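You operate a simulated robot arm through the tools that you are given. There is no shell and no other tool. Be economical: measure what you need, move in short steps, check, and stop when the job is done.

You run a simulated two-armed robot. Do the job below in one go: nothing can be reset, and whatever is moved stays where it is left.

## Task
Bring the rig's rim reading within 0.05 mm of zero at mark 6.
Fine: free the slide lock, hand wheel to 6, turn levelling screw one only, lock again.

It is judged by the outcome, as a careful person would: the job done as asked, and still so three seconds after it is handed in. It fails if anything else is knocked over, pushed out of place, dropped, spilled or broken.

## Robot
Two 7-joint arms with fingered hands on one trunk, on a base that drives. Base frame: it is fixed to the floor where the robot stands at the start and does not move with it; the origin is under the middle of the robot, x ahead of it, y to its left, z up. Lengths are in cm, angles in rad, forces in N, time in s.
The left shoulder is at the start at [2, 12.3, 123.7], the right one opposite. With the tool pointing down near the work surface each hand reaches from about 10 to 48 cm from the robot's upright axis, wherever it stands, measured 20 degrees to its own side. Places, roughly: feed knob [60, -10, 90]; jack screw one [40, 20, 90]; jack screw two [40, 10, 90]; levelling screw one [50, 30, 90]; levelling screw two [50, 0, 90]; slide lock [50, -10, 90]. Payload 2.4 kg a hand.
The tool frame of a hand sits at the grasp point between the pads (the TCP): z along the fingers, y along the line on which they close. The tips reach 1.7 cm beyond it. Largest opening 8.8 cm; the body of the gripper starts 4.7 cm behind the TCP. The gripper is a hand of 3 fingers: y runs from the thumb to the fingers, the wrist lies at [0, 0, -16.5] in the tool frame, and closing takes about 1.5 s.
Orientation is that of the tool frame in the base frame, as a unit quaternion [w, x, y, z]. With the fingers straight down and closing along the base's y, the tool's x points along the base's -x, its y along +y and its z along -z.

## Interface
- The arms move only by the tool move_arm. It takes "left_increments", "right_increments" or both (then of equal length, played together; a hand with none holds still); each is a list of rows, each a list of 6 numbers: the shift along the base's x, y, z in cm, then the turn, a rotation vector about the base's x, y, z in rad. In form: [[dx, dy, dz, wx, wy, wz], ...]. A call has 1 to 8 rows; each row is the pose to reach, as a shift and turn from the pose commanded when the call began. "left_jaw" and "right_jaw" are, for a hand that has rows, the finger opening in cm, from 0 to 8.8, set as the call begins (left out, the last holds). A row lasts 0.2 s, in which the tool goes at most 5 cm and 0.15 rad; a call with a longer step from one row to the next is refused whole, and so is a gripper value outside its range. A pose out of reach is approached as far as the arm can. The call stops where the force on the tool passes 40 N (or 10 N more than at its start, if that is more) or the arm is blocked; 0.2 s more then pass. Each finger travels about 4.5 cm/s and halts on what it meets, pressing with about 24 N; the grip force reading is that of the motor and also rises with nothing between the fingers. The clock runs only during rows and for 0.2 s after the last one: add rows that repeat a pose to give the fingers time. The reply holds the time, the measured pose of the TCP, the force on the tool along the base axes, the opening and the grip force, in the units named above and with some noise, with the torque about the TCP (base axes, N m) and any sound that the robot's microphone picked up.
- Cameras (640 x 400 px; columns grow to the right, rows downward): "scene" is now at [4.7, 2.63, 168.38]; the picture's right is [0.38, -0.93, 0.00], its down [-0.76, -0.31, -0.57] and it looks along [0.53, 0.22, -0.82] (base axes); focal length 258 px, centre (320, 200). "left" rides on the left gripper at [-5.2, 0.4, -6.6] in its tool frame; the picture's right is [-0.08, -1.00, 0.00], its down [0.78, -0.07, -0.62] and it looks along [0.62, -0.05, 0.78] (tool axes); focal length 243 px, centre (320, 200). "right" rides on the right gripper at [5.2, 0.4, -6.6] in its tool frame; the picture's right is [-0.08, 1.00, 0.00], its down [-0.78, -0.07, -0.62] and it looks along [-0.62, -0.05, 0.78] (tool axes); focal length 243 px, centre (320, 200). There is no depth. A picture from a camera that has moved, and an enlarged one, comes with that camera's place and axes in the base frame and with its lens.
- capture(camera): a new picture of that camera. It takes no simulated time.
- lift_body(by): slides the trunk up (or, below 0, down) by that many cm; the arms and the scene camera ride with it, the base frame stays. It gives what a move gives, with no picture.
- steer(legs): drives the robot by 1 to 6 legs, each [ahead, left, turn to the left] in cm, cm and rad, along the robot's own axes; the way and the turn of a leg run together, so that a leg with both is an arc; at most 150 cm and 3.142 rad a leg. The arms and the cameras ride along, it lands a little off, and it stops where it bumps. It gives what a move gives.
- finger_targets(finger1, finger2, thumb_bend, hand): sets how far each is bent, from 0 (flat) to 1 (curled in); at 0.3 the hand is open as for a grip, at 0.7 the pads meet at the TCP. One left out holds its place. A second passes; each finger stops where it meets its share of the squeeze, and holds until it gets a number again. A gripper value or a shape takes the hand back. It gives what a move gives, with no picture; readings hold the bend of each and the force on the fingers (four entries, about 0 where the hand has none), thumb and palm.
- set_grasp(shape, hand): the hand has 3 fingers and takes this shape, open, in about a second: jaw (thumb against the fingers, like two jaws); tri (thumb and two fingers); tip (a fingertip pinch); poke (one finger out to press); point (the index stretched); flat (the hand flat); cup (the hand cupped); fist (a fist). The gripper value then closes the fingers along that shape, each until it touches; the sizes above hold for jaw. It gives what a move gives, with no picture.
- pan_tilt(pan, tilt): turns the head with the scene camera to pan (to the left, within 2.094 rad either way) and tilt (down, from -0.506 to 1.204), counted from straight ahead of the robot. It gives what a move gives.
- close_up(camera, box): a new picture of the part [left, top, right, bottom] of that camera's present view, enlarged. It takes no simulated time.
- sign_off(): hands the job in; it is judged then, once.

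Go step by step. Nothing tells you exact positions but the pictures and the camera data: compare them with the known pose of the tool, close in by small moves and look again before you grip or let go. The budget is 120 turns and 92 pictures, counting those below and the enlarged ones. Unless the task says otherwise, let go and move clear before handing in, and close with one line.

The tools are called after "Request:" as name(argument=value, ...) on one line, values as JSON. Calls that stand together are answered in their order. move_arm: Moves the arms, as the interface text tells. Its arguments: {"type":"object","properties":{"left_increments":{"type":"array"},"left_jaw":{"type":"number"},"right_increments":{"type":"array"},"right_jaw":{"type":"number"}},"required":[]} The other tools are called the same way: lift_body (by) slides the trunk up or down; set_grasp (shape, hand) gives the hand a shape; finger_targets (finger1, finger2, thumb_bend, hand) moves the fingers one by one; steer (legs) drives the base; pan_tilt (pan, tilt) turns the head that bears the scene camera; capture (camera) takes a picture; close_up (camera, box) takes an enlarged picture of a part of a camera's view; sign_off () hands the job in.

At the start:

```text
clock: 0.0
left_tcp_pos: [31.48, 31.05, 134.23]
left_tcp_rot: [0.0, -0.001, 1.0, 0.001]
left_force: [0.5, 0.0, 0.7]
left_wrist_torque: [0.01, 0.03, 0.01]
left_width: 8.79
left_gripper_force: 0.1
left_shape: jaw
left_bend: [0.3, 0.3, 0.3]
left_finger forces: [0.0, 0.0, 0.0, 0.0, 0.1, 0.0]
right_tcp_pos: [27.58, -0.11, 134.61]
right_tcp_rot: [0.001, -0.001, 1.0, 0.0]
right_force: [0.0, -0.2, 1.6]
right_wrist_torque: [-0.01, -0.02, -0.04]
right_width: 8.78
right_gripper_force: 0.0
right_shape: jaw
right_bend: [0.3, 0.3, 0.3]
right_finger forces: [0.1, 0.1, 0.0, 0.0, 0.1, 0.1]
trunk travel left (down, up): [-45.0, 38.0]
robot x, y, heading: [0.25, 0.07, -0.003]
head pan, tilt: [0.389, 0.963]
```

scene: 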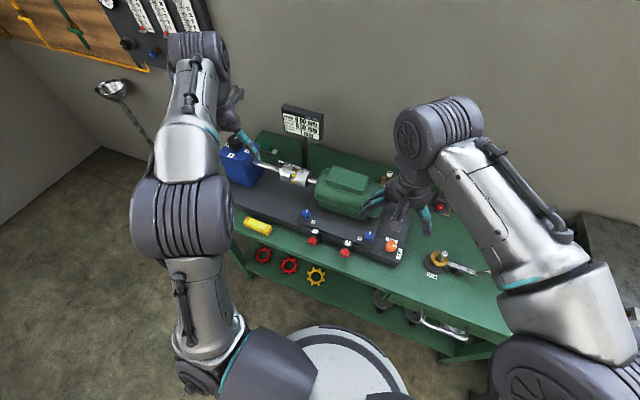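
right: 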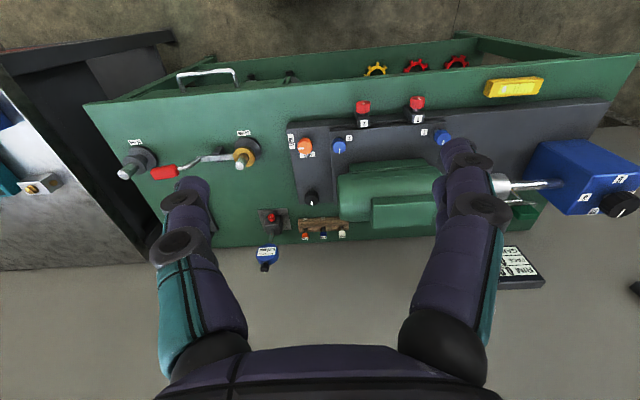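
left: 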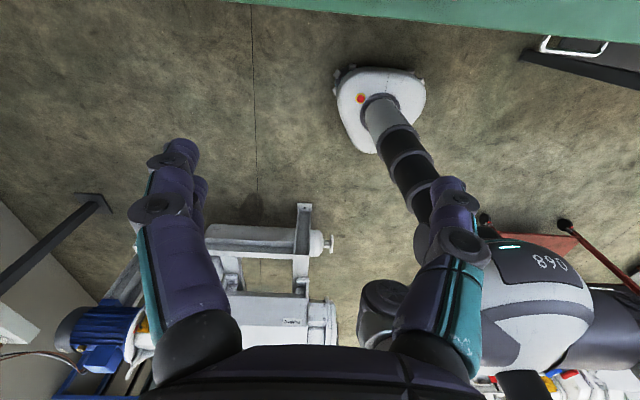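

I see a green bench with a motor rig, a display on a post, blue and red screws, an orange knob and two hand wheels. I'll enlarge the views to identify the labels.

Request:
close_up(camera="scene", box=[220, 90, 420, 215])

Request:
close_up(camera="scene", box=[230, 180, 480, 336])

Request:
close_up(camera="right", box=[80, 50, 480, 300])

```text
3.20 times, centred on (320, 152) of scene
camera zoom: at [4.7, 2.63, 168.38], right [0.38, -0.93, 0.0], down [-0.76, -0.31, -0.57], along [0.53, 0.22, -0.82], focal length 826 px, centre (320, 352)
```

zoom: 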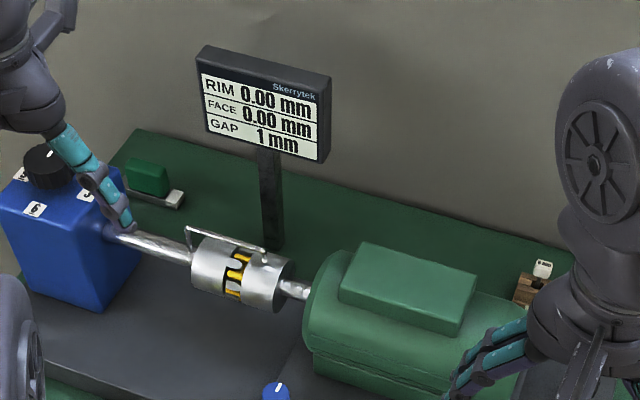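

```text
2.56 times, centred on (355, 258) of scene
camera zoom: at [4.7, 2.63, 168.38], right [0.38, -0.93, 0.0], down [-0.76, -0.31, -0.57], along [0.53, 0.22, -0.82], focal length 661 px, centre (230, 52)
```

zoom: 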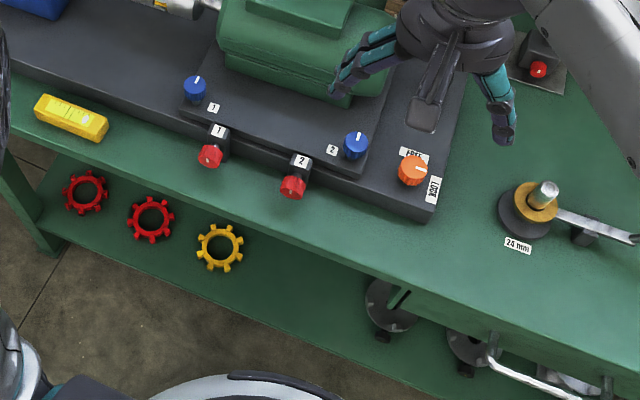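

```text
1.60 times, centred on (280, 175) of right
camera zoom: at [22.23, 0.37, 141.2], right [0.08, 1.0, 0.0], down [0.78, -0.07, 0.62], along [0.62, -0.05, -0.78], focal length 388 px, centre (384, 240)
```

zoom: 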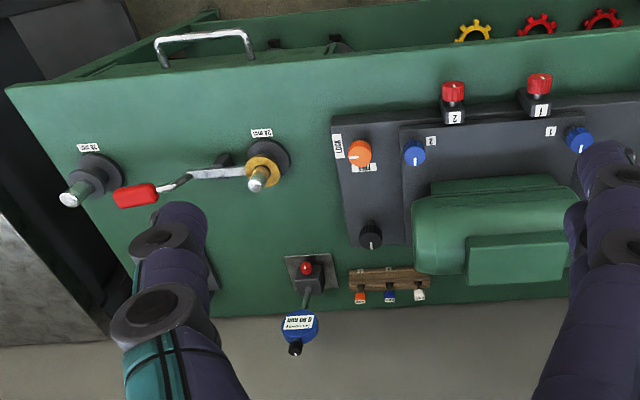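

The orange knob (FREE/LOCK) is the slide lock at about (45,-5). Blue "1" is levelling screw one at about (45,24), and the black knob on the blue box is likely the hand wheel at about (57,57). I'll check the wheel marks and the lock from closer.

Request:
close_up(camera="right", box=[480, 100, 640, 300])

Request:
close_up(camera="scene", box=[215, 125, 279, 189])

Request:
close_up(camera="scene", box=[350, 220, 414, 270])

```text
2.00 times, centred on (560, 200) of right
camera zoom: at [22.23, 0.37, 141.2], right [0.08, 1.0, 0.0], down [0.78, -0.07, 0.62], along [0.62, -0.05, -0.78], focal length 485 px, centre (-160, 200)
```

zoom: 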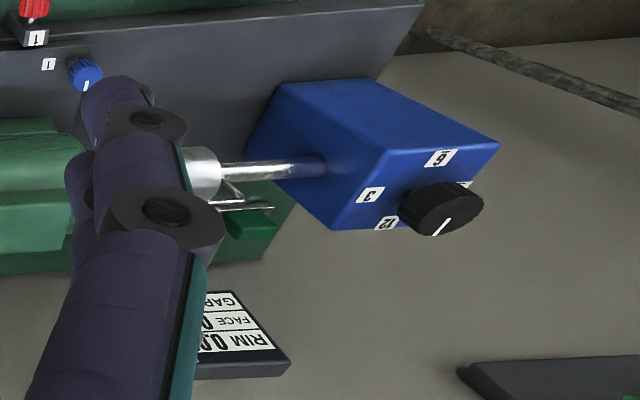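

```text
6.25 times, centred on (247, 157) of scene
camera zoom: at [4.7, 2.63, 168.38], right [0.38, -0.93, 0.0], down [-0.76, -0.31, -0.57], along [0.53, 0.22, -0.82], focal length 1614 px, centre (776, 469)
```

zoom: 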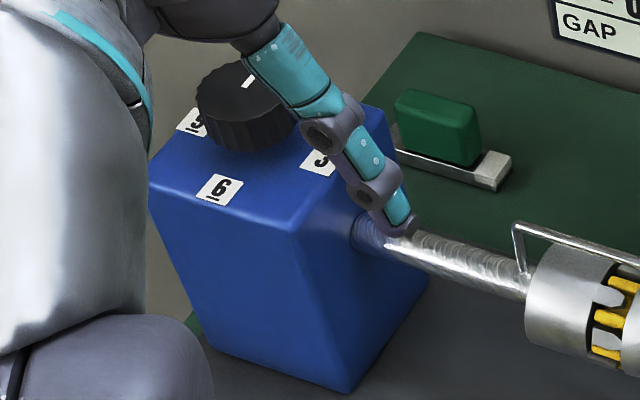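

```text
8.00 times, centred on (382, 245) of scene
camera zoom: at [4.7, 2.63, 168.38], right [0.38, -0.93, 0.0], down [-0.76, -0.31, -0.57], along [0.53, 0.22, -0.82], focal length 2066 px, centre (-176, -160)
```

zoom: 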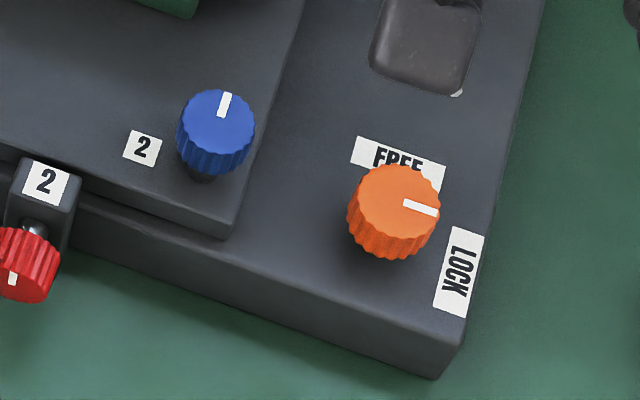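

The lock pointer sits at LOCK (-y) and FREE is at +x, so it needs a quarter turn counter-clockwise. The wheel pointer is at 12 (+x) and 6 faces the robot. I'll drive a little ahead and left so the right hand gets comfortable reach on the lock.

Request:
steer(legs=[[5, 8, 0]])

```text
clock: 1.1
left_tcp_pos: [36.53, 39.11, 134.11]
left_tcp_rot: [0.001, 0.0, 1.0, -0.001]
left_force: [0.6, 0.8, -0.3]
left_wrist_torque: [0.02, 0.02, -0.02]
left_width: 8.79
left_gripper_force: 0.1
left_shape: jaw
left_bend: [0.3, 0.3, 0.3]
left_finger forces: [0.0, 0.1, 0.0, 0.1, 0.0, 0.0]
right_tcp_pos: [32.69, 7.91, 134.69]
right_tcp_rot: [0.0, 0.0, 1.0, 0.0]
right_force: [0.0, 0.3, 0.2]
right_wrist_torque: [-0.02, -0.01, 0.02]
right_width: 8.79
right_gripper_force: 0.0
right_shape: jaw
right_bend: [0.3, 0.3, 0.3]
right_finger forces: [0.0, 0.0, 0.0, 0.0, 0.1, 0.0]
trunk travel left (down, up): [-45.0, 38.0]
robot x, y, heading: [5.1, 8.45, 0.001]
head pan, tilt: [0.389, 0.963]
```

Driving went cleanly. Now I bring the right hand above the slide lock, still high, and look.

Request:
move_arm(right_increments=[[2, -2, -3.5, 0, 0, 0], [4, -4, -7, 0, 0, 0], [6, -6, -10.5, 0, 0, 0], [8, -8.5, -14, 0, 0, 0], [10, -10.5, -17.5, 0, 0, 0], [12.3, -13, -21, 0, 0, 0], [12.3, -13, -22, 0, 0, 0]], right_jaw=6.5)

Request:
capture(camera="right")

Request:
capture(camera="scene")

```text
clock: 2.7
left_tcp_pos: [36.47, 39.11, 134.13]
left_tcp_rot: [0.0, 0.0, 1.0, -0.001]
left_force: [0.2, -0.2, 0.7]
left_wrist_torque: [0.03, -0.01, 0.0]
left_width: 8.78
left_gripper_force: 0.1
left_shape: jaw
left_bend: [0.3, 0.3, 0.3]
left_finger forces: [0.0, 0.0, 0.0, 0.0, 0.1, 0.1]
right_tcp_pos: [44.94, -5.21, 112.63]
right_tcp_rot: [0.001, 0.0, 1.0, 0.0]
right_force: [-0.5, 0.7, 0.4]
right_wrist_torque: [0.0, -0.06, 0.02]
right_width: 6.55
right_gripper_force: 0.1
right_shape: jaw
right_bend: [0.64, 0.64, 0.6]
right_finger forces: [0.0, 0.0, 0.1, 0.0, 0.0, 0.1]
trunk travel left (down, up): [-45.0, 38.0]
robot x, y, heading: [5.22, 7.8, -0.0]
head pan, tilt: [0.389, 0.963]
```

```text
82 pictures are left
camera right: at [39.56, -4.55, 119.19], right [0.08, 1.0, 0.0], down [0.78, -0.07, 0.62], along [0.62, -0.05, -0.78], focal length 243 px, centre (320, 200)
```

right: 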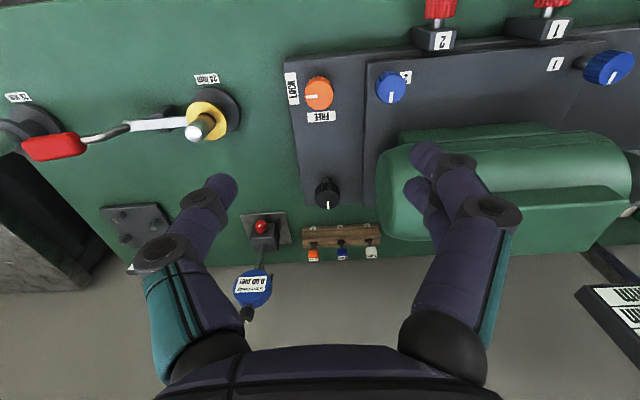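

```text
81 pictures are left
camera scene: at [9.66, 10.72, 168.38], right [0.38, -0.93, 0.0], down [-0.76, -0.31, -0.57], along [0.53, 0.22, -0.82], focal length 258 px, centre (320, 200)
```

scene: 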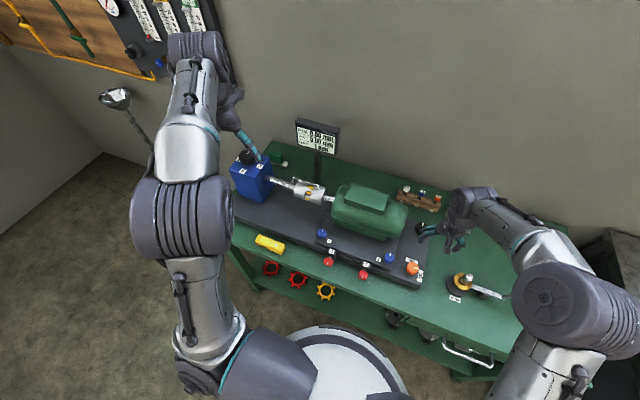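

The lock knob triangulates to about (47.4,-5.1) with its top near z 90. I'll move over it at z≈101 with the hand pre-turned clockwise.

Request:
move_arm(right_increments=[[1, 0, -3, 0, 0, -0.14], [2.4, 0, -6, 0, 0, -0.28], [2.4, 0, -9, 0, 0, -0.42], [2.4, 0, -12, 0, 0, -0.56], [2.4, 0, -12, 0, 0, -0.7], [2.4, 0, -12, 0, 0, -0.75], [2.4, 0, -12, 0, 0, -0.75]], right_jaw=6.5)

Request:
capture(camera="right")

Request:
close_up(camera="scene", box=[340, 190, 500, 290])

```text
clock: 4.3
left_tcp_pos: [36.43, 39.01, 134.22]
left_tcp_rot: [0.001, -0.001, 1.0, 0.0]
left_force: [0.8, 0.5, 0.2]
left_wrist_torque: [0.01, 0.04, -0.04]
left_width: 8.82
left_gripper_force: 0.0
left_shape: jaw
left_bend: [0.3, 0.3, 0.3]
left_finger forces: [0.1, 0.1, 0.0, 0.0, 0.1, 0.1]
right_tcp_pos: [47.18, -5.21, 100.67]
right_tcp_rot: [0.0, 0.367, 0.93, 0.001]
right_force: [-0.1, -0.7, 1.2]
right_wrist_torque: [0.03, 0.0, 0.05]
right_width: 6.52
right_gripper_force: 0.0
right_shape: jaw
right_bend: [0.64, 0.64, 0.6]
right_finger forces: [0.0, 0.1, 0.0, 0.0, 0.0, 0.0]
trunk travel left (down, up): [-45.0, 38.0]
robot x, y, heading: [5.22, 8.01, -0.003]
head pan, tilt: [0.389, 0.963]
```

```text
80 pictures are left
camera right: at [43.6, -1.19, 107.22], right [0.74, 0.67, 0.0], down [0.53, -0.58, 0.62], along [0.42, -0.46, -0.78], focal length 243 px, centre (320, 200)
```

right: 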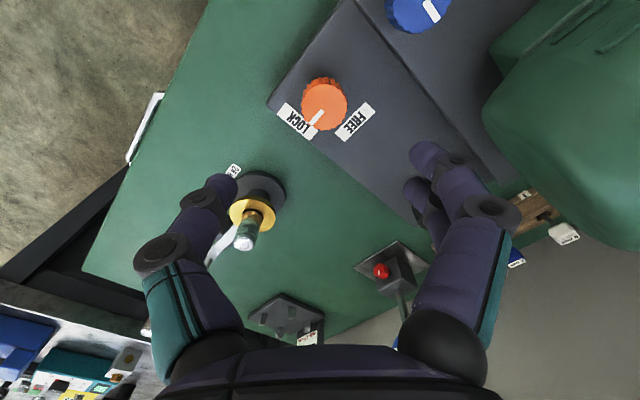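

```text
4.00 times, centred on (420, 240) of scene
camera zoom: at [9.7, 10.68, 168.38], right [0.38, -0.93, 0.0], down [-0.76, -0.31, -0.57], along [0.53, 0.22, -0.82], focal length 1033 px, centre (-80, 40)
```

zoom: 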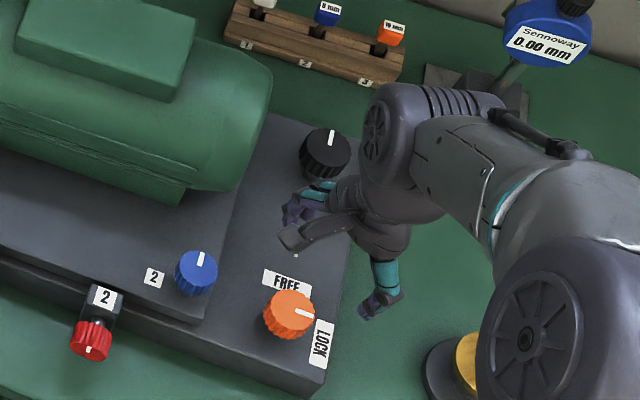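

The knob top refines to about (46.8,-4.5,92). I'll descend halfway and check alignment.

Request:
move_arm(right_increments=[[-0.4, 0.6, -3, 0, 0, 0], [-0.4, 0.6, -5.5, 0, 0, 0], [-0.4, 0.6, -5.5, 0, 0, 0]])

Request:
capture(camera="right")

Request:
close_up(camera="scene", box=[372, 220, 468, 280])

```text
clock: 5.1
left_tcp_pos: [36.46, 39.07, 134.19]
left_tcp_rot: [0.0, 0.0, 1.0, 0.0]
left_force: [0.5, 0.9, 0.0]
left_wrist_torque: [-0.02, 0.0, 0.0]
left_width: 8.78
left_gripper_force: 0.1
left_shape: jaw
left_bend: [0.3, 0.3, 0.3]
left_finger forces: [0.0, 0.0, 0.0, 0.0, 0.0, 0.0]
right_tcp_pos: [46.74, -4.61, 95.21]
right_tcp_rot: [0.001, 0.366, 0.931, 0.0]
right_force: [0.1, -0.2, 0.6]
right_wrist_torque: [0.0, -0.03, -0.03]
right_width: 6.52
right_gripper_force: 0.1
right_shape: jaw
right_bend: [0.64, 0.64, 0.6]
right_finger forces: [0.1, 0.0, 0.0, 0.0, 0.0, 0.0]
trunk travel left (down, up): [-45.0, 38.0]
robot x, y, heading: [5.08, 8.1, 0.007]
head pan, tilt: [0.389, 0.963]
```

```text
78 pictures are left
camera right: at [43.26, -0.53, 101.65], right [0.74, 0.67, 0.0], down [0.53, -0.58, 0.62], along [0.42, -0.46, -0.78], focal length 243 px, centre (320, 200)
```

right: 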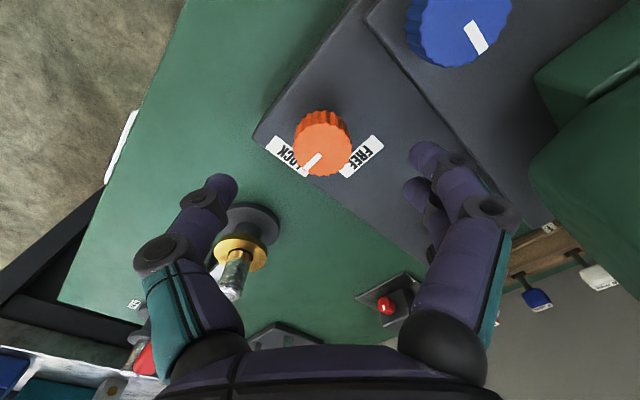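

```text
6.67 times, centred on (420, 250) of scene
camera zoom: at [9.7, 10.69, 168.38], right [0.38, -0.93, 0.0], down [-0.76, -0.31, -0.57], along [0.53, 0.22, -0.82], focal length 1722 px, centre (-347, -133)
```

zoom: 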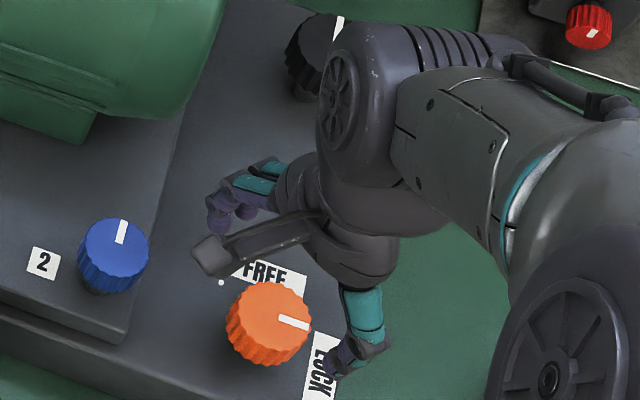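

The knob is centred under the hand, with its top about 4.8 cm below the TCP. I'll descend about 4 cm more, watching the force.

Request:
move_arm(right_increments=[[0, 0, -2, 0, 0, 0], [0, 0, -3, 0, 0, 0], [0, 0, -3.9, 0, 0, 0], [0, 0, -3.9, 0, 0, 0]])

Request:
capture(camera="right")

Request:
close_up(camera="scene", box=[372, 230, 452, 280])

```text
clock: 6.1
left_tcp_pos: [36.57, 39.03, 134.21]
left_tcp_rot: [0.0, 0.001, 1.0, 0.0]
left_force: [1.1, 0.5, 0.3]
left_wrist_torque: [0.0, 0.01, 0.0]
left_width: 8.78
left_gripper_force: 0.1
left_shape: jaw
left_bend: [0.3, 0.3, 0.3]
left_finger forces: [0.0, 0.0, 0.1, 0.1, 0.0, 0.0]
right_tcp_pos: [46.9, -4.55, 91.27]
right_tcp_rot: [0.001, 0.366, 0.931, 0.0]
right_force: [0.7, -0.5, -0.7]
right_wrist_torque: [0.0, 0.0, 0.0]
right_width: 6.53
right_gripper_force: 0.1
right_shape: jaw
right_bend: [0.64, 0.64, 0.6]
right_finger forces: [0.0, 0.0, 0.0, 0.0, 0.0, 0.0]
trunk travel left (down, up): [-45.0, 38.0]
robot x, y, heading: [4.94, 7.82, -0.004]
head pan, tilt: [0.389, 0.963]
```

```text
76 pictures are left
camera right: at [43.25, -0.52, 97.78], right [0.74, 0.67, 0.0], down [0.53, -0.58, 0.62], along [0.42, -0.46, -0.78], focal length 243 px, centre (320, 200)
```

right: 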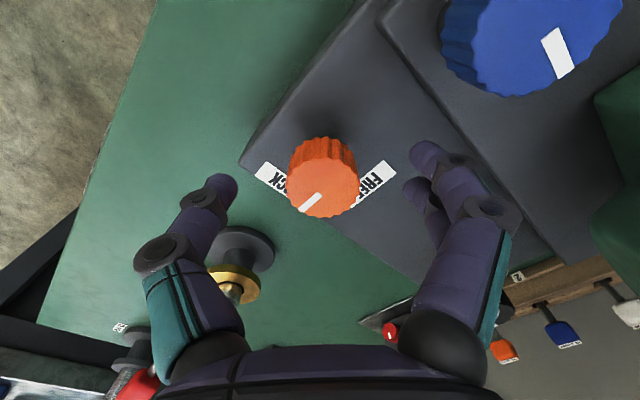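

```text
8.00 times, centred on (412, 255) of scene
camera zoom: at [9.7, 10.68, 168.38], right [0.38, -0.93, 0.0], down [-0.76, -0.31, -0.57], along [0.53, 0.22, -0.82], focal length 2066 px, centre (-416, -240)
```

zoom: 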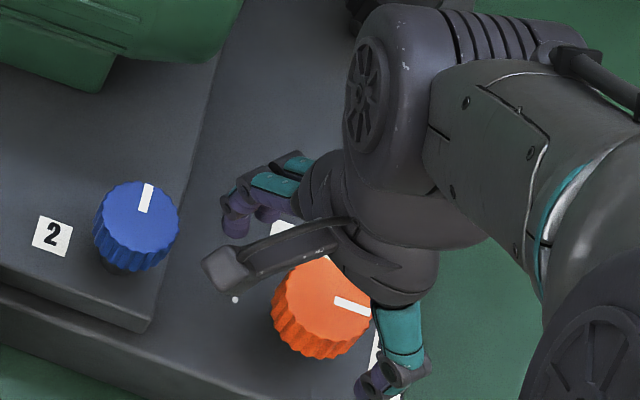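

The knob top is still 0.6 cm under the TCP, so I'll lower another 0.9 cm and close on it.

Request:
move_arm(right_increments=[[0, 0, -0.5, 0, 0, 0], [0, 0, -0.9, 0, 0, 0]])

Request:
move_arm(right_increments=[[0, 0, 0, 0, 0, 0], [0, 0, 0, 0, 0, 0], [0, 0, 0, 0, 0, 0], [0, 0, 0, 0, 0, 0], [0, 0, 0, 0, 0, 0], [0, 0, 0, 0, 0, 0]], right_jaw=2.5)

Request:
capture(camera="right")

```text
clock: 6.7
left_tcp_pos: [36.39, 39.13, 134.19]
left_tcp_rot: [0.0, 0.0, 1.0, 0.0]
left_force: [0.3, 0.7, 0.2]
left_wrist_torque: [-0.01, -0.01, 0.03]
left_width: 8.79
left_gripper_force: 0.1
left_shape: jaw
left_bend: [0.3, 0.3, 0.3]
left_finger forces: [0.0, 0.0, 0.0, 0.1, 0.0, 0.0]
right_tcp_pos: [46.78, -4.6, 90.32]
right_tcp_rot: [0.001, 0.365, 0.931, 0.0]
right_force: [0.6, 0.6, 0.3]
right_wrist_torque: [-0.02, 0.0, 0.0]
right_width: 6.52
right_gripper_force: 0.0
right_shape: jaw
right_bend: [0.64, 0.64, 0.6]
right_finger forces: [0.1, 0.0, 0.1, 0.0, 0.1, 0.0]
trunk travel left (down, up): [-45.0, 38.0]
robot x, y, heading: [5.05, 8.33, -0.001]
head pan, tilt: [0.389, 0.963]
```

```text
clock: 8.1
left_tcp_pos: [36.4, 39.03, 134.17]
left_tcp_rot: [0.0, 0.0, 1.0, 0.0]
left_force: [0.1, 0.0, 0.5]
left_wrist_torque: [-0.01, -0.02, -0.03]
left_width: 8.79
left_gripper_force: 0.0
left_shape: jaw
left_bend: [0.3, 0.3, 0.3]
left_finger forces: [0.1, 0.0, 0.0, 0.0, 0.0, 0.0]
right_tcp_pos: [46.86, -4.54, 90.36]
right_tcp_rot: [0.001, 0.364, 0.931, 0.0]
right_force: [0.6, 0.4, 0.6]
right_wrist_torque: [0.04, 0.02, 0.04]
right_width: 2.55
right_gripper_force: 0.0
right_shape: jaw
right_bend: [0.73, 0.73, 0.7]
right_finger forces: [0.0, 0.5, 0.1, 0.0, 0.1, 0.0]
trunk travel left (down, up): [-45.0, 38.0]
robot x, y, heading: [4.82, 7.96, 0.003]
head pan, tilt: [0.389, 0.963]
```

```text
74 pictures are left
camera right: at [43.25, -0.52, 96.89], right [0.74, 0.67, 0.0], down [0.53, -0.58, 0.62], along [0.42, -0.46, -0.78], focal length 243 px, centre (320, 200)
```

right: 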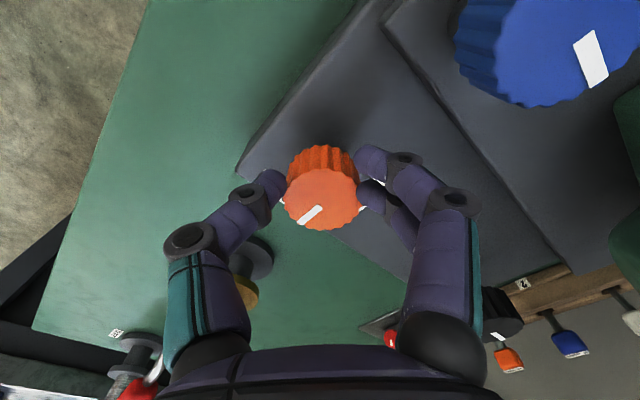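

The fingers are just touching both sides of the knob. I'll close firmly and turn counter-clockwise.

Request:
move_arm(right_increments=[[0, 0, 0, 0, 0, 0], [0, 0, 0, 0, 0, 0], [0, 0, 0, 0, 0, 0], [0, 0, 0, 0, 0, 0.1], [0, 0, 0, 0, 0, 0.2], [0, 0, 0, 0, 0, 0.3], [0, 0, 0, 0, 0, 0.4]], right_jaw=0.8)

Request:
capture(camera="right")

```text
clock: 9.7
left_tcp_pos: [35.96, 38.99, 134.23]
left_tcp_rot: [0.002, 0.0, 1.0, 0.0]
left_force: [-0.3, 0.2, -0.5]
left_wrist_torque: [-0.01, 0.0, 0.02]
left_width: 8.81
left_gripper_force: 0.1
left_shape: jaw
left_bend: [0.3, 0.3, 0.3]
left_finger forces: [0.1, 0.1, 0.1, 0.0, 0.0, 0.1]
right_tcp_pos: [46.39, -4.64, 90.28]
right_tcp_rot: [-0.002, 0.172, 0.985, -0.001]
right_force: [-30.3, -1.7, 0.1]
right_wrist_torque: [-0.06, 0.58, -0.3]
right_width: 0.68
right_gripper_force: 24.0
right_shape: jaw
right_bend: [0.63, 0.74, 0.7]
right_finger forces: [0.0, 8.5, 0.0, 0.0, 40.1, 0.0]
trunk travel left (down, up): [-45.0, 38.0]
robot x, y, heading: [5.18, 7.49, 0.0]
head pan, tilt: [0.389, 0.963]
```

```text
73 pictures are left
camera right: at [41.52, -2.28, 96.92], right [0.42, 0.91, 0.0], down [0.71, -0.33, 0.62], along [0.56, -0.26, -0.79], focal length 243 px, centre (320, 200)
```

right: 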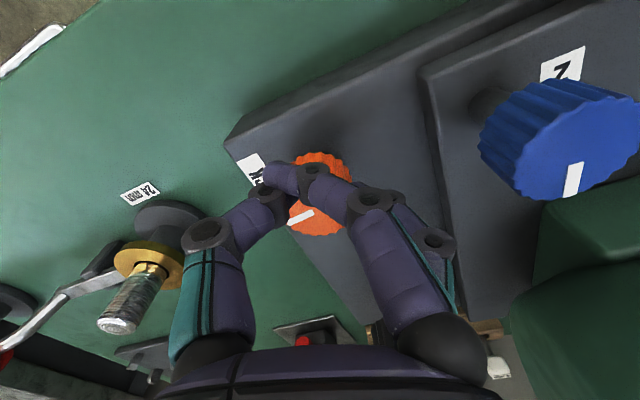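

The grip slipped: one finger slid past the knob and it hasn't turned. I'll open, back off and look before trying the three-point shape.

Request:
move_arm(right_increments=[[0, 0, 0, 0, 0, 0], [0, 0, 0, 0, 0, 0], [0, 0, 0, 0, 0, 0], [0, 0, 0, 0, 0, 0], [0, 0, 0, 0, 0, 0], [0, 0, 2, 0, 0, 0], [0, 0, 5, 0, 0, 0]], right_jaw=6.5)

Request:
set_grasp(hand="right", shape="tri")

Request:
capture(camera="right")

Request:
close_up(camera="scene", box=[372, 230, 452, 280])

```text
clock: 11.3
left_tcp_pos: [36.44, 39.02, 134.26]
left_tcp_rot: [0.0, 0.0, 1.0, 0.0]
left_force: [-0.8, -0.1, 0.4]
left_wrist_torque: [0.03, 0.03, 0.02]
left_width: 8.77
left_gripper_force: 0.1
left_shape: jaw
left_bend: [0.3, 0.3, 0.3]
left_finger forces: [0.1, 0.0, 0.1, 0.0, 0.1, 0.0]
right_tcp_pos: [46.87, -4.65, 95.33]
right_tcp_rot: [0.0, 0.174, 0.985, 0.0]
right_force: [0.0, -0.2, -0.5]
right_wrist_torque: [0.02, 0.0, 0.0]
right_width: 6.47
right_gripper_force: 0.0
right_shape: jaw
right_bend: [0.65, 0.65, 0.61]
right_finger forces: [0.0, 0.0, 0.0, 0.1, 0.1, 0.0]
trunk travel left (down, up): [-45.0, 38.0]
robot x, y, heading: [4.84, 8.03, 0.001]
head pan, tilt: [0.389, 0.963]
```

```text
clock: 12.2
left_tcp_pos: [36.54, 38.97, 134.34]
left_tcp_rot: [0.0, 0.0, 1.0, 0.0]
left_force: [0.5, -0.5, 0.8]
left_wrist_torque: [-0.01, 0.0, 0.0]
left_width: 8.77
left_gripper_force: 0.0
left_shape: jaw
left_bend: [0.3, 0.3, 0.3]
left_finger forces: [0.0, 0.1, 0.1, 0.1, 0.0, 0.0]
right_tcp_pos: [46.79, -4.64, 95.18]
right_tcp_rot: [0.0, 0.174, 0.985, 0.0]
right_force: [-0.3, 0.1, -0.6]
right_wrist_torque: [0.01, -0.05, -0.02]
right_width: 8.79
right_gripper_force: 0.1
right_shape: tri
right_bend: [0.3, 0.3, 0.3]
right_finger forces: [0.0, 0.0, 0.0, 0.0, 0.0, 0.0]
trunk travel left (down, up): [-45.0, 38.0]
robot x, y, heading: [4.96, 8.22, -0.004]
head pan, tilt: [0.389, 0.963]
```

```text
72 pictures are left
camera right: at [42.02, -2.24, 101.8], right [0.42, 0.91, 0.0], down [0.71, -0.33, 0.62], along [0.56, -0.26, -0.78], focal length 243 px, centre (320, 200)
```

right: 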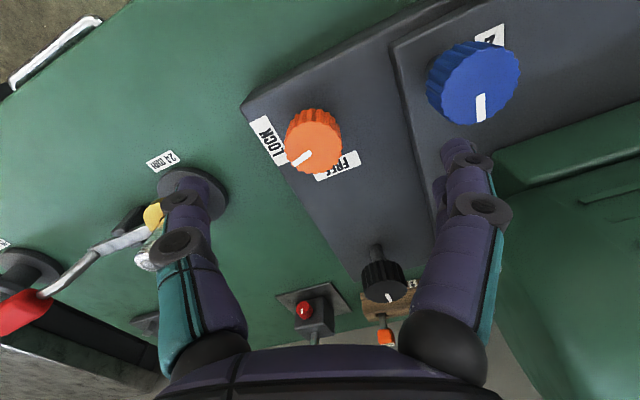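

```text
8.00 times, centred on (412, 255) of scene
camera zoom: at [9.71, 10.68, 168.38], right [0.38, -0.93, 0.0], down [-0.76, -0.31, -0.57], along [0.53, 0.22, -0.82], focal length 2066 px, centre (-416, -240)
```

zoom: 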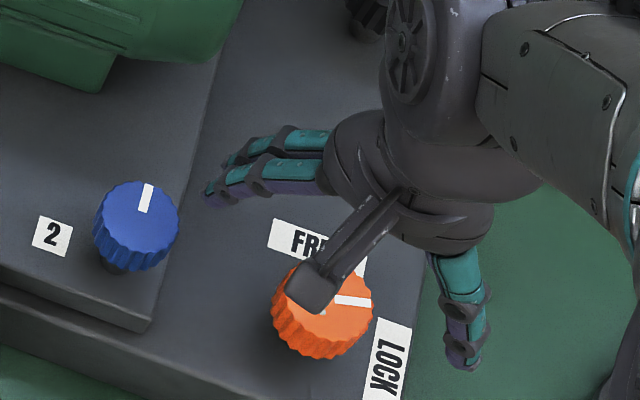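

The knob barely moved, and the finger rode over its top, so I was too shallow. I'll check how the tri shape closes in the air first.

Request:
move_arm(right_increments=[[0, 0, 0, 0, 0, -0.12], [0, 0, 0, 0, 0, -0.24], [0, 0, 0, 0, 0, -0.36], [0, 0, 0, 0, 0, -0.4], [0, 0, 0, 0, 0, -0.4], [0, 0, 0, 0, 0, -0.4], [0, 0, 0, 0, 0, -0.4]], right_jaw=3.8)

Request:
capture(camera="right")

```text
clock: 13.8
left_tcp_pos: [36.43, 39.13, 134.09]
left_tcp_rot: [0.0, 0.0, 1.0, 0.0]
left_force: [0.9, 0.1, 0.1]
left_wrist_torque: [-0.01, 0.01, 0.0]
left_width: 8.79
left_gripper_force: 0.0
left_shape: jaw
left_bend: [0.3, 0.3, 0.3]
left_finger forces: [0.0, 0.0, 0.1, 0.0, 0.1, 0.1]
right_tcp_pos: [46.78, -4.59, 95.28]
right_tcp_rot: [0.0, 0.365, 0.931, 0.0]
right_force: [1.1, -0.5, 0.1]
right_wrist_torque: [-0.01, 0.01, 0.02]
right_width: 3.84
right_gripper_force: 0.1
right_shape: tri
right_bend: [0.73, 0.73, 0.7]
right_finger forces: [0.0, 0.0, 0.0, 0.0, 0.0, 0.0]
trunk travel left (down, up): [-45.0, 38.0]
robot x, y, heading: [4.93, 8.06, -0.005]
head pan, tilt: [0.389, 0.963]
```

```text
70 pictures are left
camera right: at [43.24, -0.54, 101.87], right [0.74, 0.67, 0.0], down [0.53, -0.58, 0.62], along [0.42, -0.46, -0.78], focal length 243 px, centre (320, 200)
```

right: 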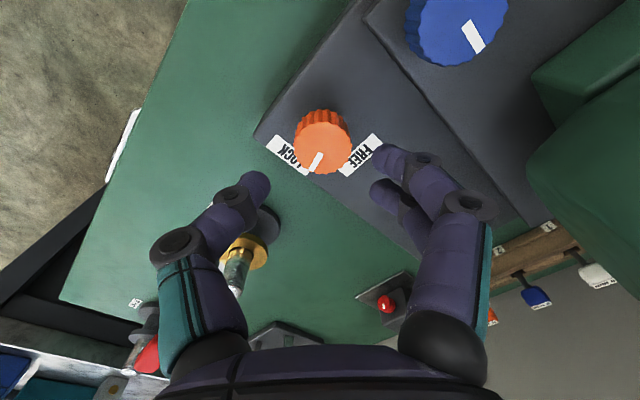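

Tri gives two spread fingers opposite the thumb, which is good. I'll open slightly more, descend deeper to TCP z≈89.3, and watch forces.

Request:
move_arm(right_increments=[[0, 0, 0, 0, 0, 0], [0, 0, -2, 0, 0, 0], [0, 0, -4, 0, 0, 0], [0, 0, -5, 0, 0, 0], [0, 0, -5.5, 0, 0, 0], [0, 0, -6, 0, 0, 0], [0, 0, -6, 0, 0, 0]], right_jaw=5.0)

Request:
capture(camera="right")

```text
clock: 15.4
left_tcp_pos: [36.47, 39.07, 134.16]
left_tcp_rot: [0.0, 0.0, 1.0, 0.0]
left_force: [0.6, 0.8, -0.2]
left_wrist_torque: [-0.03, -0.01, 0.0]
left_width: 8.79
left_gripper_force: 0.0
left_shape: jaw
left_bend: [0.3, 0.3, 0.3]
left_finger forces: [0.2, 0.0, 0.0, 0.0, 0.0, 0.0]
right_tcp_pos: [46.87, -4.61, 89.21]
right_tcp_rot: [0.0, 0.365, 0.931, 0.0]
right_force: [0.4, 0.5, 0.0]
right_wrist_torque: [0.02, 0.01, 0.01]
right_width: 4.94
right_gripper_force: 0.0
right_shape: tri
right_bend: [0.72, 0.72, 0.7]
right_finger forces: [0.0, 0.0, 0.0, 0.1, 0.1, 0.0]
trunk travel left (down, up): [-45.0, 38.0]
robot x, y, heading: [4.83, 7.89, 0.003]
head pan, tilt: [0.389, 0.963]
```

```text
69 pictures are left
camera right: at [43.22, -0.51, 95.86], right [0.74, 0.67, 0.0], down [0.53, -0.58, 0.62], along [0.42, -0.46, -0.78], focal length 243 px, centre (320, 200)
```

right: 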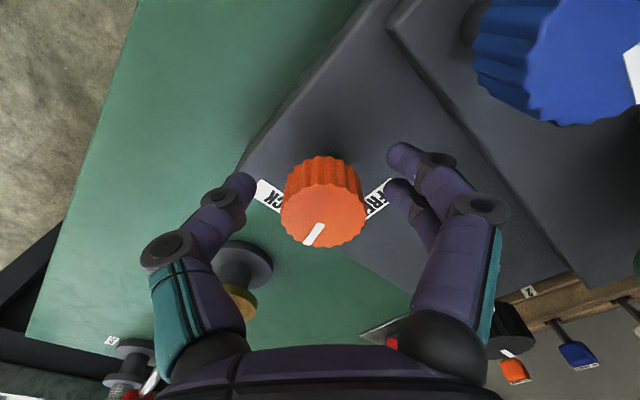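

The knob is well between the fingers at this depth. I'll close and check the grip before turning.

Request:
move_arm(right_increments=[[0, 0, 0, 0, 0, 0], [0, 0, 0, 0, 0, 0], [0, 0, 0, 0, 0, 0], [0, 0, 0, 0, 0, 0], [0, 0, 0, 0, 0, 0], [0, 0, 0, 0, 0, 0]], right_jaw=1.5)

Request:
capture(camera="right")

```text
clock: 16.8
left_tcp_pos: [36.41, 39.07, 134.23]
left_tcp_rot: [0.0, 0.0, 1.0, 0.0]
left_force: [0.2, 0.0, 1.0]
left_wrist_torque: [0.02, 0.03, -0.01]
left_width: 8.81
left_gripper_force: 0.1
left_shape: jaw
left_bend: [0.3, 0.3, 0.3]
left_finger forces: [0.0, 0.1, 0.1, 0.0, 0.0, 0.1]
right_tcp_pos: [46.61, -4.48, 89.27]
right_tcp_rot: [-0.001, 0.366, 0.931, -0.001]
right_force: [-8.8, 0.4, -2.0]
right_wrist_torque: [0.0, 0.05, -0.05]
right_width: 1.02
right_gripper_force: 24.2
right_shape: tri
right_bend: [0.63, 0.73, 0.71]
right_finger forces: [0.1, 11.1, 0.0, 0.1, 21.7, 0.0]
trunk travel left (down, up): [-45.0, 38.0]
robot x, y, heading: [4.7, 7.92, -0.001]
head pan, tilt: [0.389, 0.963]
```

```text
68 pictures are left
camera right: at [43.09, -0.51, 95.86], right [0.74, 0.67, 0.0], down [0.53, -0.58, 0.62], along [0.42, -0.46, -0.78], focal length 243 px, centre (320, 200)
```

right: 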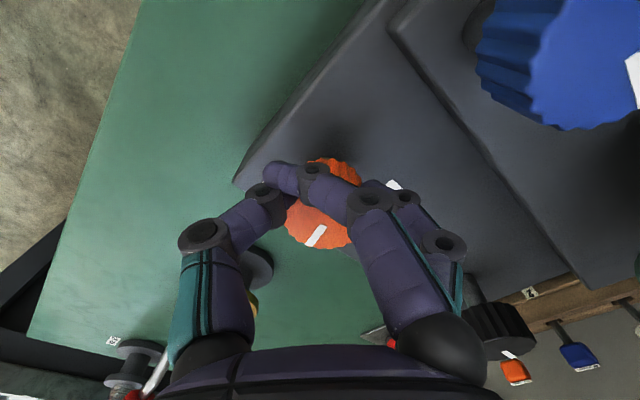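

The camera-side finger passes in front of the knob, so the hand must go further from the camera by about 0.7 cm. I'll open, shift along that direction, and close again.

Request:
move_arm(right_increments=[[0, 0, 0, 0, 0, 0], [0, 0, 0, 0, 0, 0], [0, 0, 0, 0, 0, 0], [0, 0, 0, 0, 0, 0], [0, 0, 0, 0, 0, 0], [0.3, -0.3, 0, 0, 0, 0], [0.6, -0.62, 0, 0, 0, 0], [0.6, -0.62, 0, 0, 0, 0]], right_jaw=5.5)

Request:
move_arm(right_increments=[[0, 0, 0, 0, 0, 0], [0, 0, 0, 0, 0, 0], [0, 0, 0, 0, 0, 0], [0, 0, 0, 0, 0, 0], [0, 0, 0, 0, 0, 0], [0, 0, 0, 0, 0, 0], [0, 0, 0, 0, 0, 0]], right_jaw=2.0)

Request:
capture(camera="right")

```text
clock: 18.6
left_tcp_pos: [36.53, 38.96, 134.16]
left_tcp_rot: [-0.001, 0.0, 1.0, 0.0]
left_force: [0.0, 0.1, -0.1]
left_wrist_torque: [-0.02, -0.04, 0.0]
left_width: 8.79
left_gripper_force: 0.0
left_shape: jaw
left_bend: [0.3, 0.3, 0.3]
left_finger forces: [0.0, 0.0, 0.0, 0.0, 0.0, 0.1]
right_tcp_pos: [47.5, -5.16, 89.38]
right_tcp_rot: [0.0, 0.365, 0.931, 0.0]
right_force: [0.4, 0.2, -0.1]
right_wrist_torque: [0.02, 0.03, 0.01]
right_width: 5.5
right_gripper_force: 0.1
right_shape: tri
right_bend: [0.71, 0.71, 0.69]
right_finger forces: [0.0, 0.0, 0.0, 0.0, 0.0, 0.0]
trunk travel left (down, up): [-45.0, 38.0]
robot x, y, heading: [4.98, 8.42, -0.006]
head pan, tilt: [0.389, 0.963]
```

```text
clock: 20.2
left_tcp_pos: [36.42, 38.96, 134.09]
left_tcp_rot: [0.0, 0.0, 1.0, 0.0]
left_force: [0.1, -0.3, 0.5]
left_wrist_torque: [0.0, 0.0, -0.05]
left_width: 8.81
left_gripper_force: 0.0
left_shape: jaw
left_bend: [0.3, 0.3, 0.3]
left_finger forces: [0.0, 0.0, 0.0, 0.0, 0.0, 0.0]
right_tcp_pos: [47.41, -5.13, 89.4]
right_tcp_rot: [0.0, 0.366, 0.931, 0.0]
right_force: [-4.6, 4.3, -3.7]
right_wrist_torque: [0.08, 0.11, -0.04]
right_width: 2.51
right_gripper_force: 24.0
right_shape: tri
right_bend: [0.73, 0.73, 0.7]
right_finger forces: [10.9, 10.9, 0.0, 0.0, 22.1, 0.0]
trunk travel left (down, up): [-45.0, 38.0]
robot x, y, heading: [4.7, 7.8, -0.004]
head pan, tilt: [0.389, 0.963]
```

```text
67 pictures are left
camera right: at [43.77, -1.09, 95.89], right [0.74, 0.67, 0.0], down [0.53, -0.58, 0.62], along [0.42, -0.46, -0.78], focal length 243 px, centre (320, 200)
```

right: 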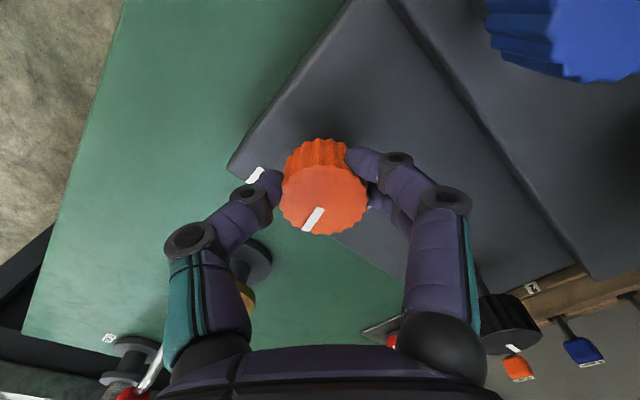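

That is a balanced three-point grip (11/11/22 N). Now I turn counter-clockwise.

Request:
move_arm(right_increments=[[0, 0, 0, 0, 0, 0.1], [0, 0, 0, 0, 0, 0.2], [0, 0, 0, 0, 0, 0.3], [0, 0, 0, 0, 0, 0.4], [0, 0, 0, 0, 0, 0.5], [0, 0, 0, 0, 0, 0.6], [0, 0, 0, 0, 0, 0.7], [0, 0, 0, 0, 0, 0.8]])

Request:
capture(camera="right")

```text
clock: 22.0
left_tcp_pos: [36.31, 38.9, 134.15]
left_tcp_rot: [0.001, 0.0, 1.0, 0.001]
left_force: [0.4, -0.4, -0.2]
left_wrist_torque: [0.02, -0.02, -0.04]
left_width: 8.8
left_gripper_force: 0.0
left_shape: jaw
left_bend: [0.3, 0.3, 0.3]
left_finger forces: [0.0, 0.0, 0.1, 0.0, 0.0, 0.1]
right_tcp_pos: [47.29, -5.34, 89.31]
right_tcp_rot: [0.001, -0.026, 1.0, 0.0]
right_force: [-13.6, -10.3, -2.9]
right_wrist_torque: [-0.15, 0.17, -0.12]
right_width: 2.49
right_gripper_force: 23.9
right_shape: tri
right_bend: [0.73, 0.74, 0.7]
right_finger forces: [10.0, 9.5, 0.0, 0.1, 29.8, 0.1]
trunk travel left (down, up): [-45.0, 38.0]
robot x, y, heading: [5.08, 8.17, -0.001]
head pan, tilt: [0.389, 0.963]
```

```text
66 pictures are left
camera right: at [41.96, -5.04, 95.91], right [0.03, 1.0, 0.0], down [0.78, -0.03, 0.62], along [0.62, -0.02, -0.78], focal length 243 px, centre (320, 200)
```

right: 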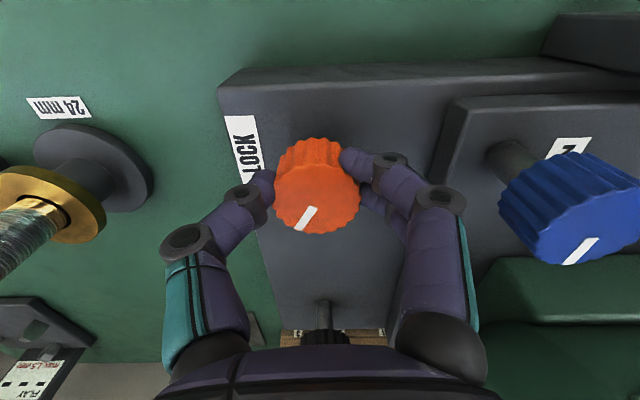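

The knob follows the hand. I'll continue counter-clockwise until the pointer is at FREE (+x).

Request:
move_arm(right_increments=[[0.1, 0.1, 0, 0, 0, 0.1], [0.1, 0.1, 0, 0, 0, 0.2], [0.1, 0.1, 0, 0, 0, 0.3], [0.1, 0.1, 0, 0, 0, 0.4], [0.1, 0.1, 0, 0, 0, 0.5]])

Request:
capture(camera="right")

Request:
close_up(camera="scene", box=[372, 230, 452, 280])

```text
clock: 23.2
left_tcp_pos: [36.21, 38.63, 134.25]
left_tcp_rot: [0.001, 0.001, 1.0, 0.002]
left_force: [0.4, 0.2, -0.3]
left_wrist_torque: [0.02, -0.02, -0.01]
left_width: 8.75
left_gripper_force: 0.0
left_shape: jaw
left_bend: [0.3, 0.3, 0.3]
left_finger forces: [0.0, 0.0, 0.0, 0.1, 0.1, 0.0]
right_tcp_pos: [47.42, -5.47, 89.37]
right_tcp_rot: [0.0, -0.273, 0.962, 0.001]
right_force: [-20.9, -25.7, -2.4]
right_wrist_torque: [-0.39, 0.23, -0.22]
right_width: 2.54
right_gripper_force: 24.4
right_shape: tri
right_bend: [0.73, 0.74, 0.7]
right_finger forces: [16.4, 8.1, 0.0, 0.0, 33.7, 0.0]
trunk travel left (down, up): [-45.0, 38.0]
robot x, y, heading: [4.83, 7.87, -0.007]
head pan, tilt: [0.389, 0.963]
```

```text
65 pictures are left
camera right: at [42.54, -7.69, 95.91], right [-0.45, 0.89, 0.0], down [0.7, 0.35, 0.62], along [0.55, 0.28, -0.78], focal length 243 px, centre (320, 200)
```

right: 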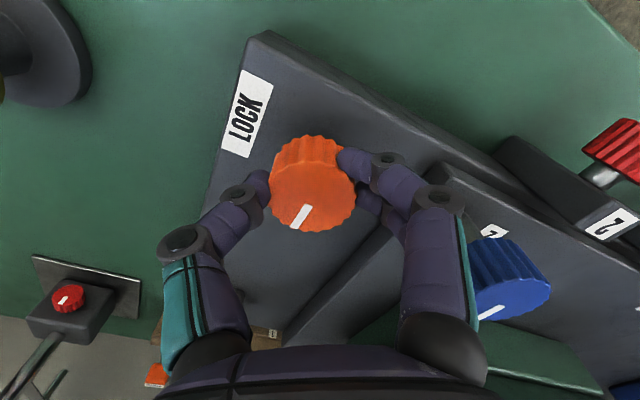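

```text
8.00 times, centred on (412, 255) of scene
camera zoom: at [9.35, 10.18, 168.4], right [0.38, -0.93, 0.0], down [-0.76, -0.31, -0.57], along [0.53, 0.22, -0.82], focal length 2066 px, centre (-416, -240)
```

zoom: 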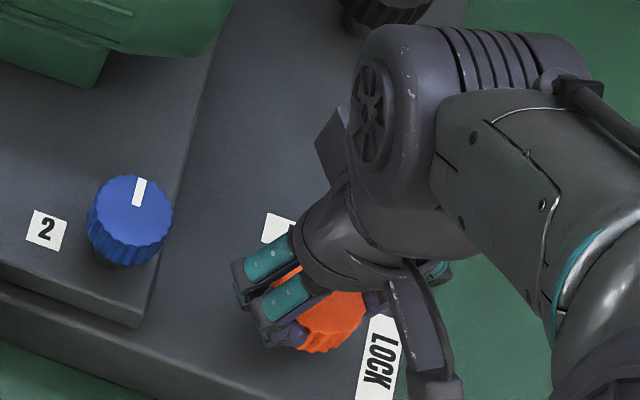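

The pointer now looks close to FREE. I'll release, lift, and check the pointer.

Request:
move_arm(right_increments=[[-0.1, -0.1, 0, 0, 0, 0], [-0.2, -0.2, 0, 0, 0, 0], [-0.2, -0.2, 0, 0, 0, 0], [-0.2, -0.2, 0, 0, 0, 0], [-0.2, -0.2, 0, 0, 0, 0], [-0.2, -0.2, 2, 0, 0, 0], [-0.2, -0.2, 6, 0, 0, 0], [-0.2, -0.2, 10, 0, 0, 0]], right_jaw=5.5)

Request:
capture(camera="right")

Request:
close_up(camera="scene", box=[372, 230, 452, 280])

```text
clock: 25.0
left_tcp_pos: [36.48, 39.13, 134.17]
left_tcp_rot: [0.0, 0.0, 1.0, 0.0]
left_force: [-0.4, -0.2, -0.2]
left_wrist_torque: [0.02, -0.03, -0.01]
left_width: 8.8
left_gripper_force: 0.0
left_shape: jaw
left_bend: [0.3, 0.3, 0.3]
left_finger forces: [0.0, 0.0, 0.1, 0.0, 0.0, 0.0]
right_tcp_pos: [47.26, -5.32, 99.37]
right_tcp_rot: [0.0, -0.272, 0.962, -0.001]
right_force: [-0.5, -0.2, -0.4]
right_wrist_torque: [0.02, -0.02, -0.04]
right_width: 5.46
right_gripper_force: 0.0
right_shape: tri
right_bend: [0.71, 0.71, 0.69]
right_finger forces: [0.1, 0.0, 0.1, 0.0, 0.1, 0.0]
trunk travel left (down, up): [-45.0, 38.0]
robot x, y, heading: [5.17, 8.21, -0.003]
head pan, tilt: [0.389, 0.963]
```

```text
63 pictures are left
camera right: at [42.56, -7.52, 105.89], right [-0.45, 0.89, 0.0], down [0.7, 0.35, 0.62], along [0.55, 0.28, -0.78], focal length 243 px, centre (320, 200)
```

right: 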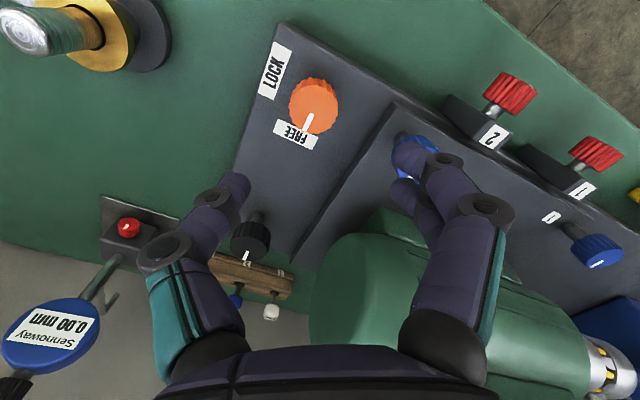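

```text
8.00 times, centred on (412, 255) of scene
camera zoom: at [9.68, 10.69, 168.38], right [0.38, -0.93, 0.0], down [-0.76, -0.31, -0.57], along [0.53, 0.22, -0.82], focal length 2066 px, centre (-416, -240)
```

zoom: 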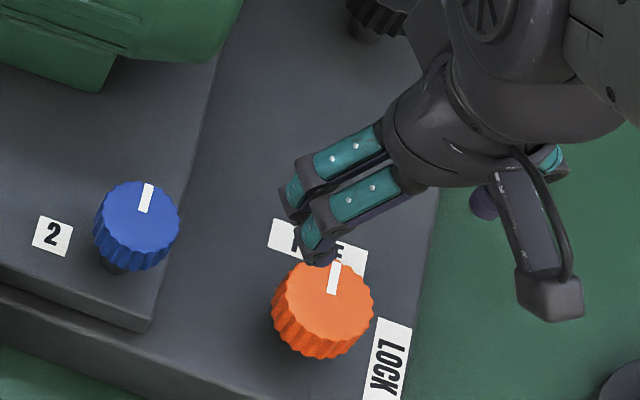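

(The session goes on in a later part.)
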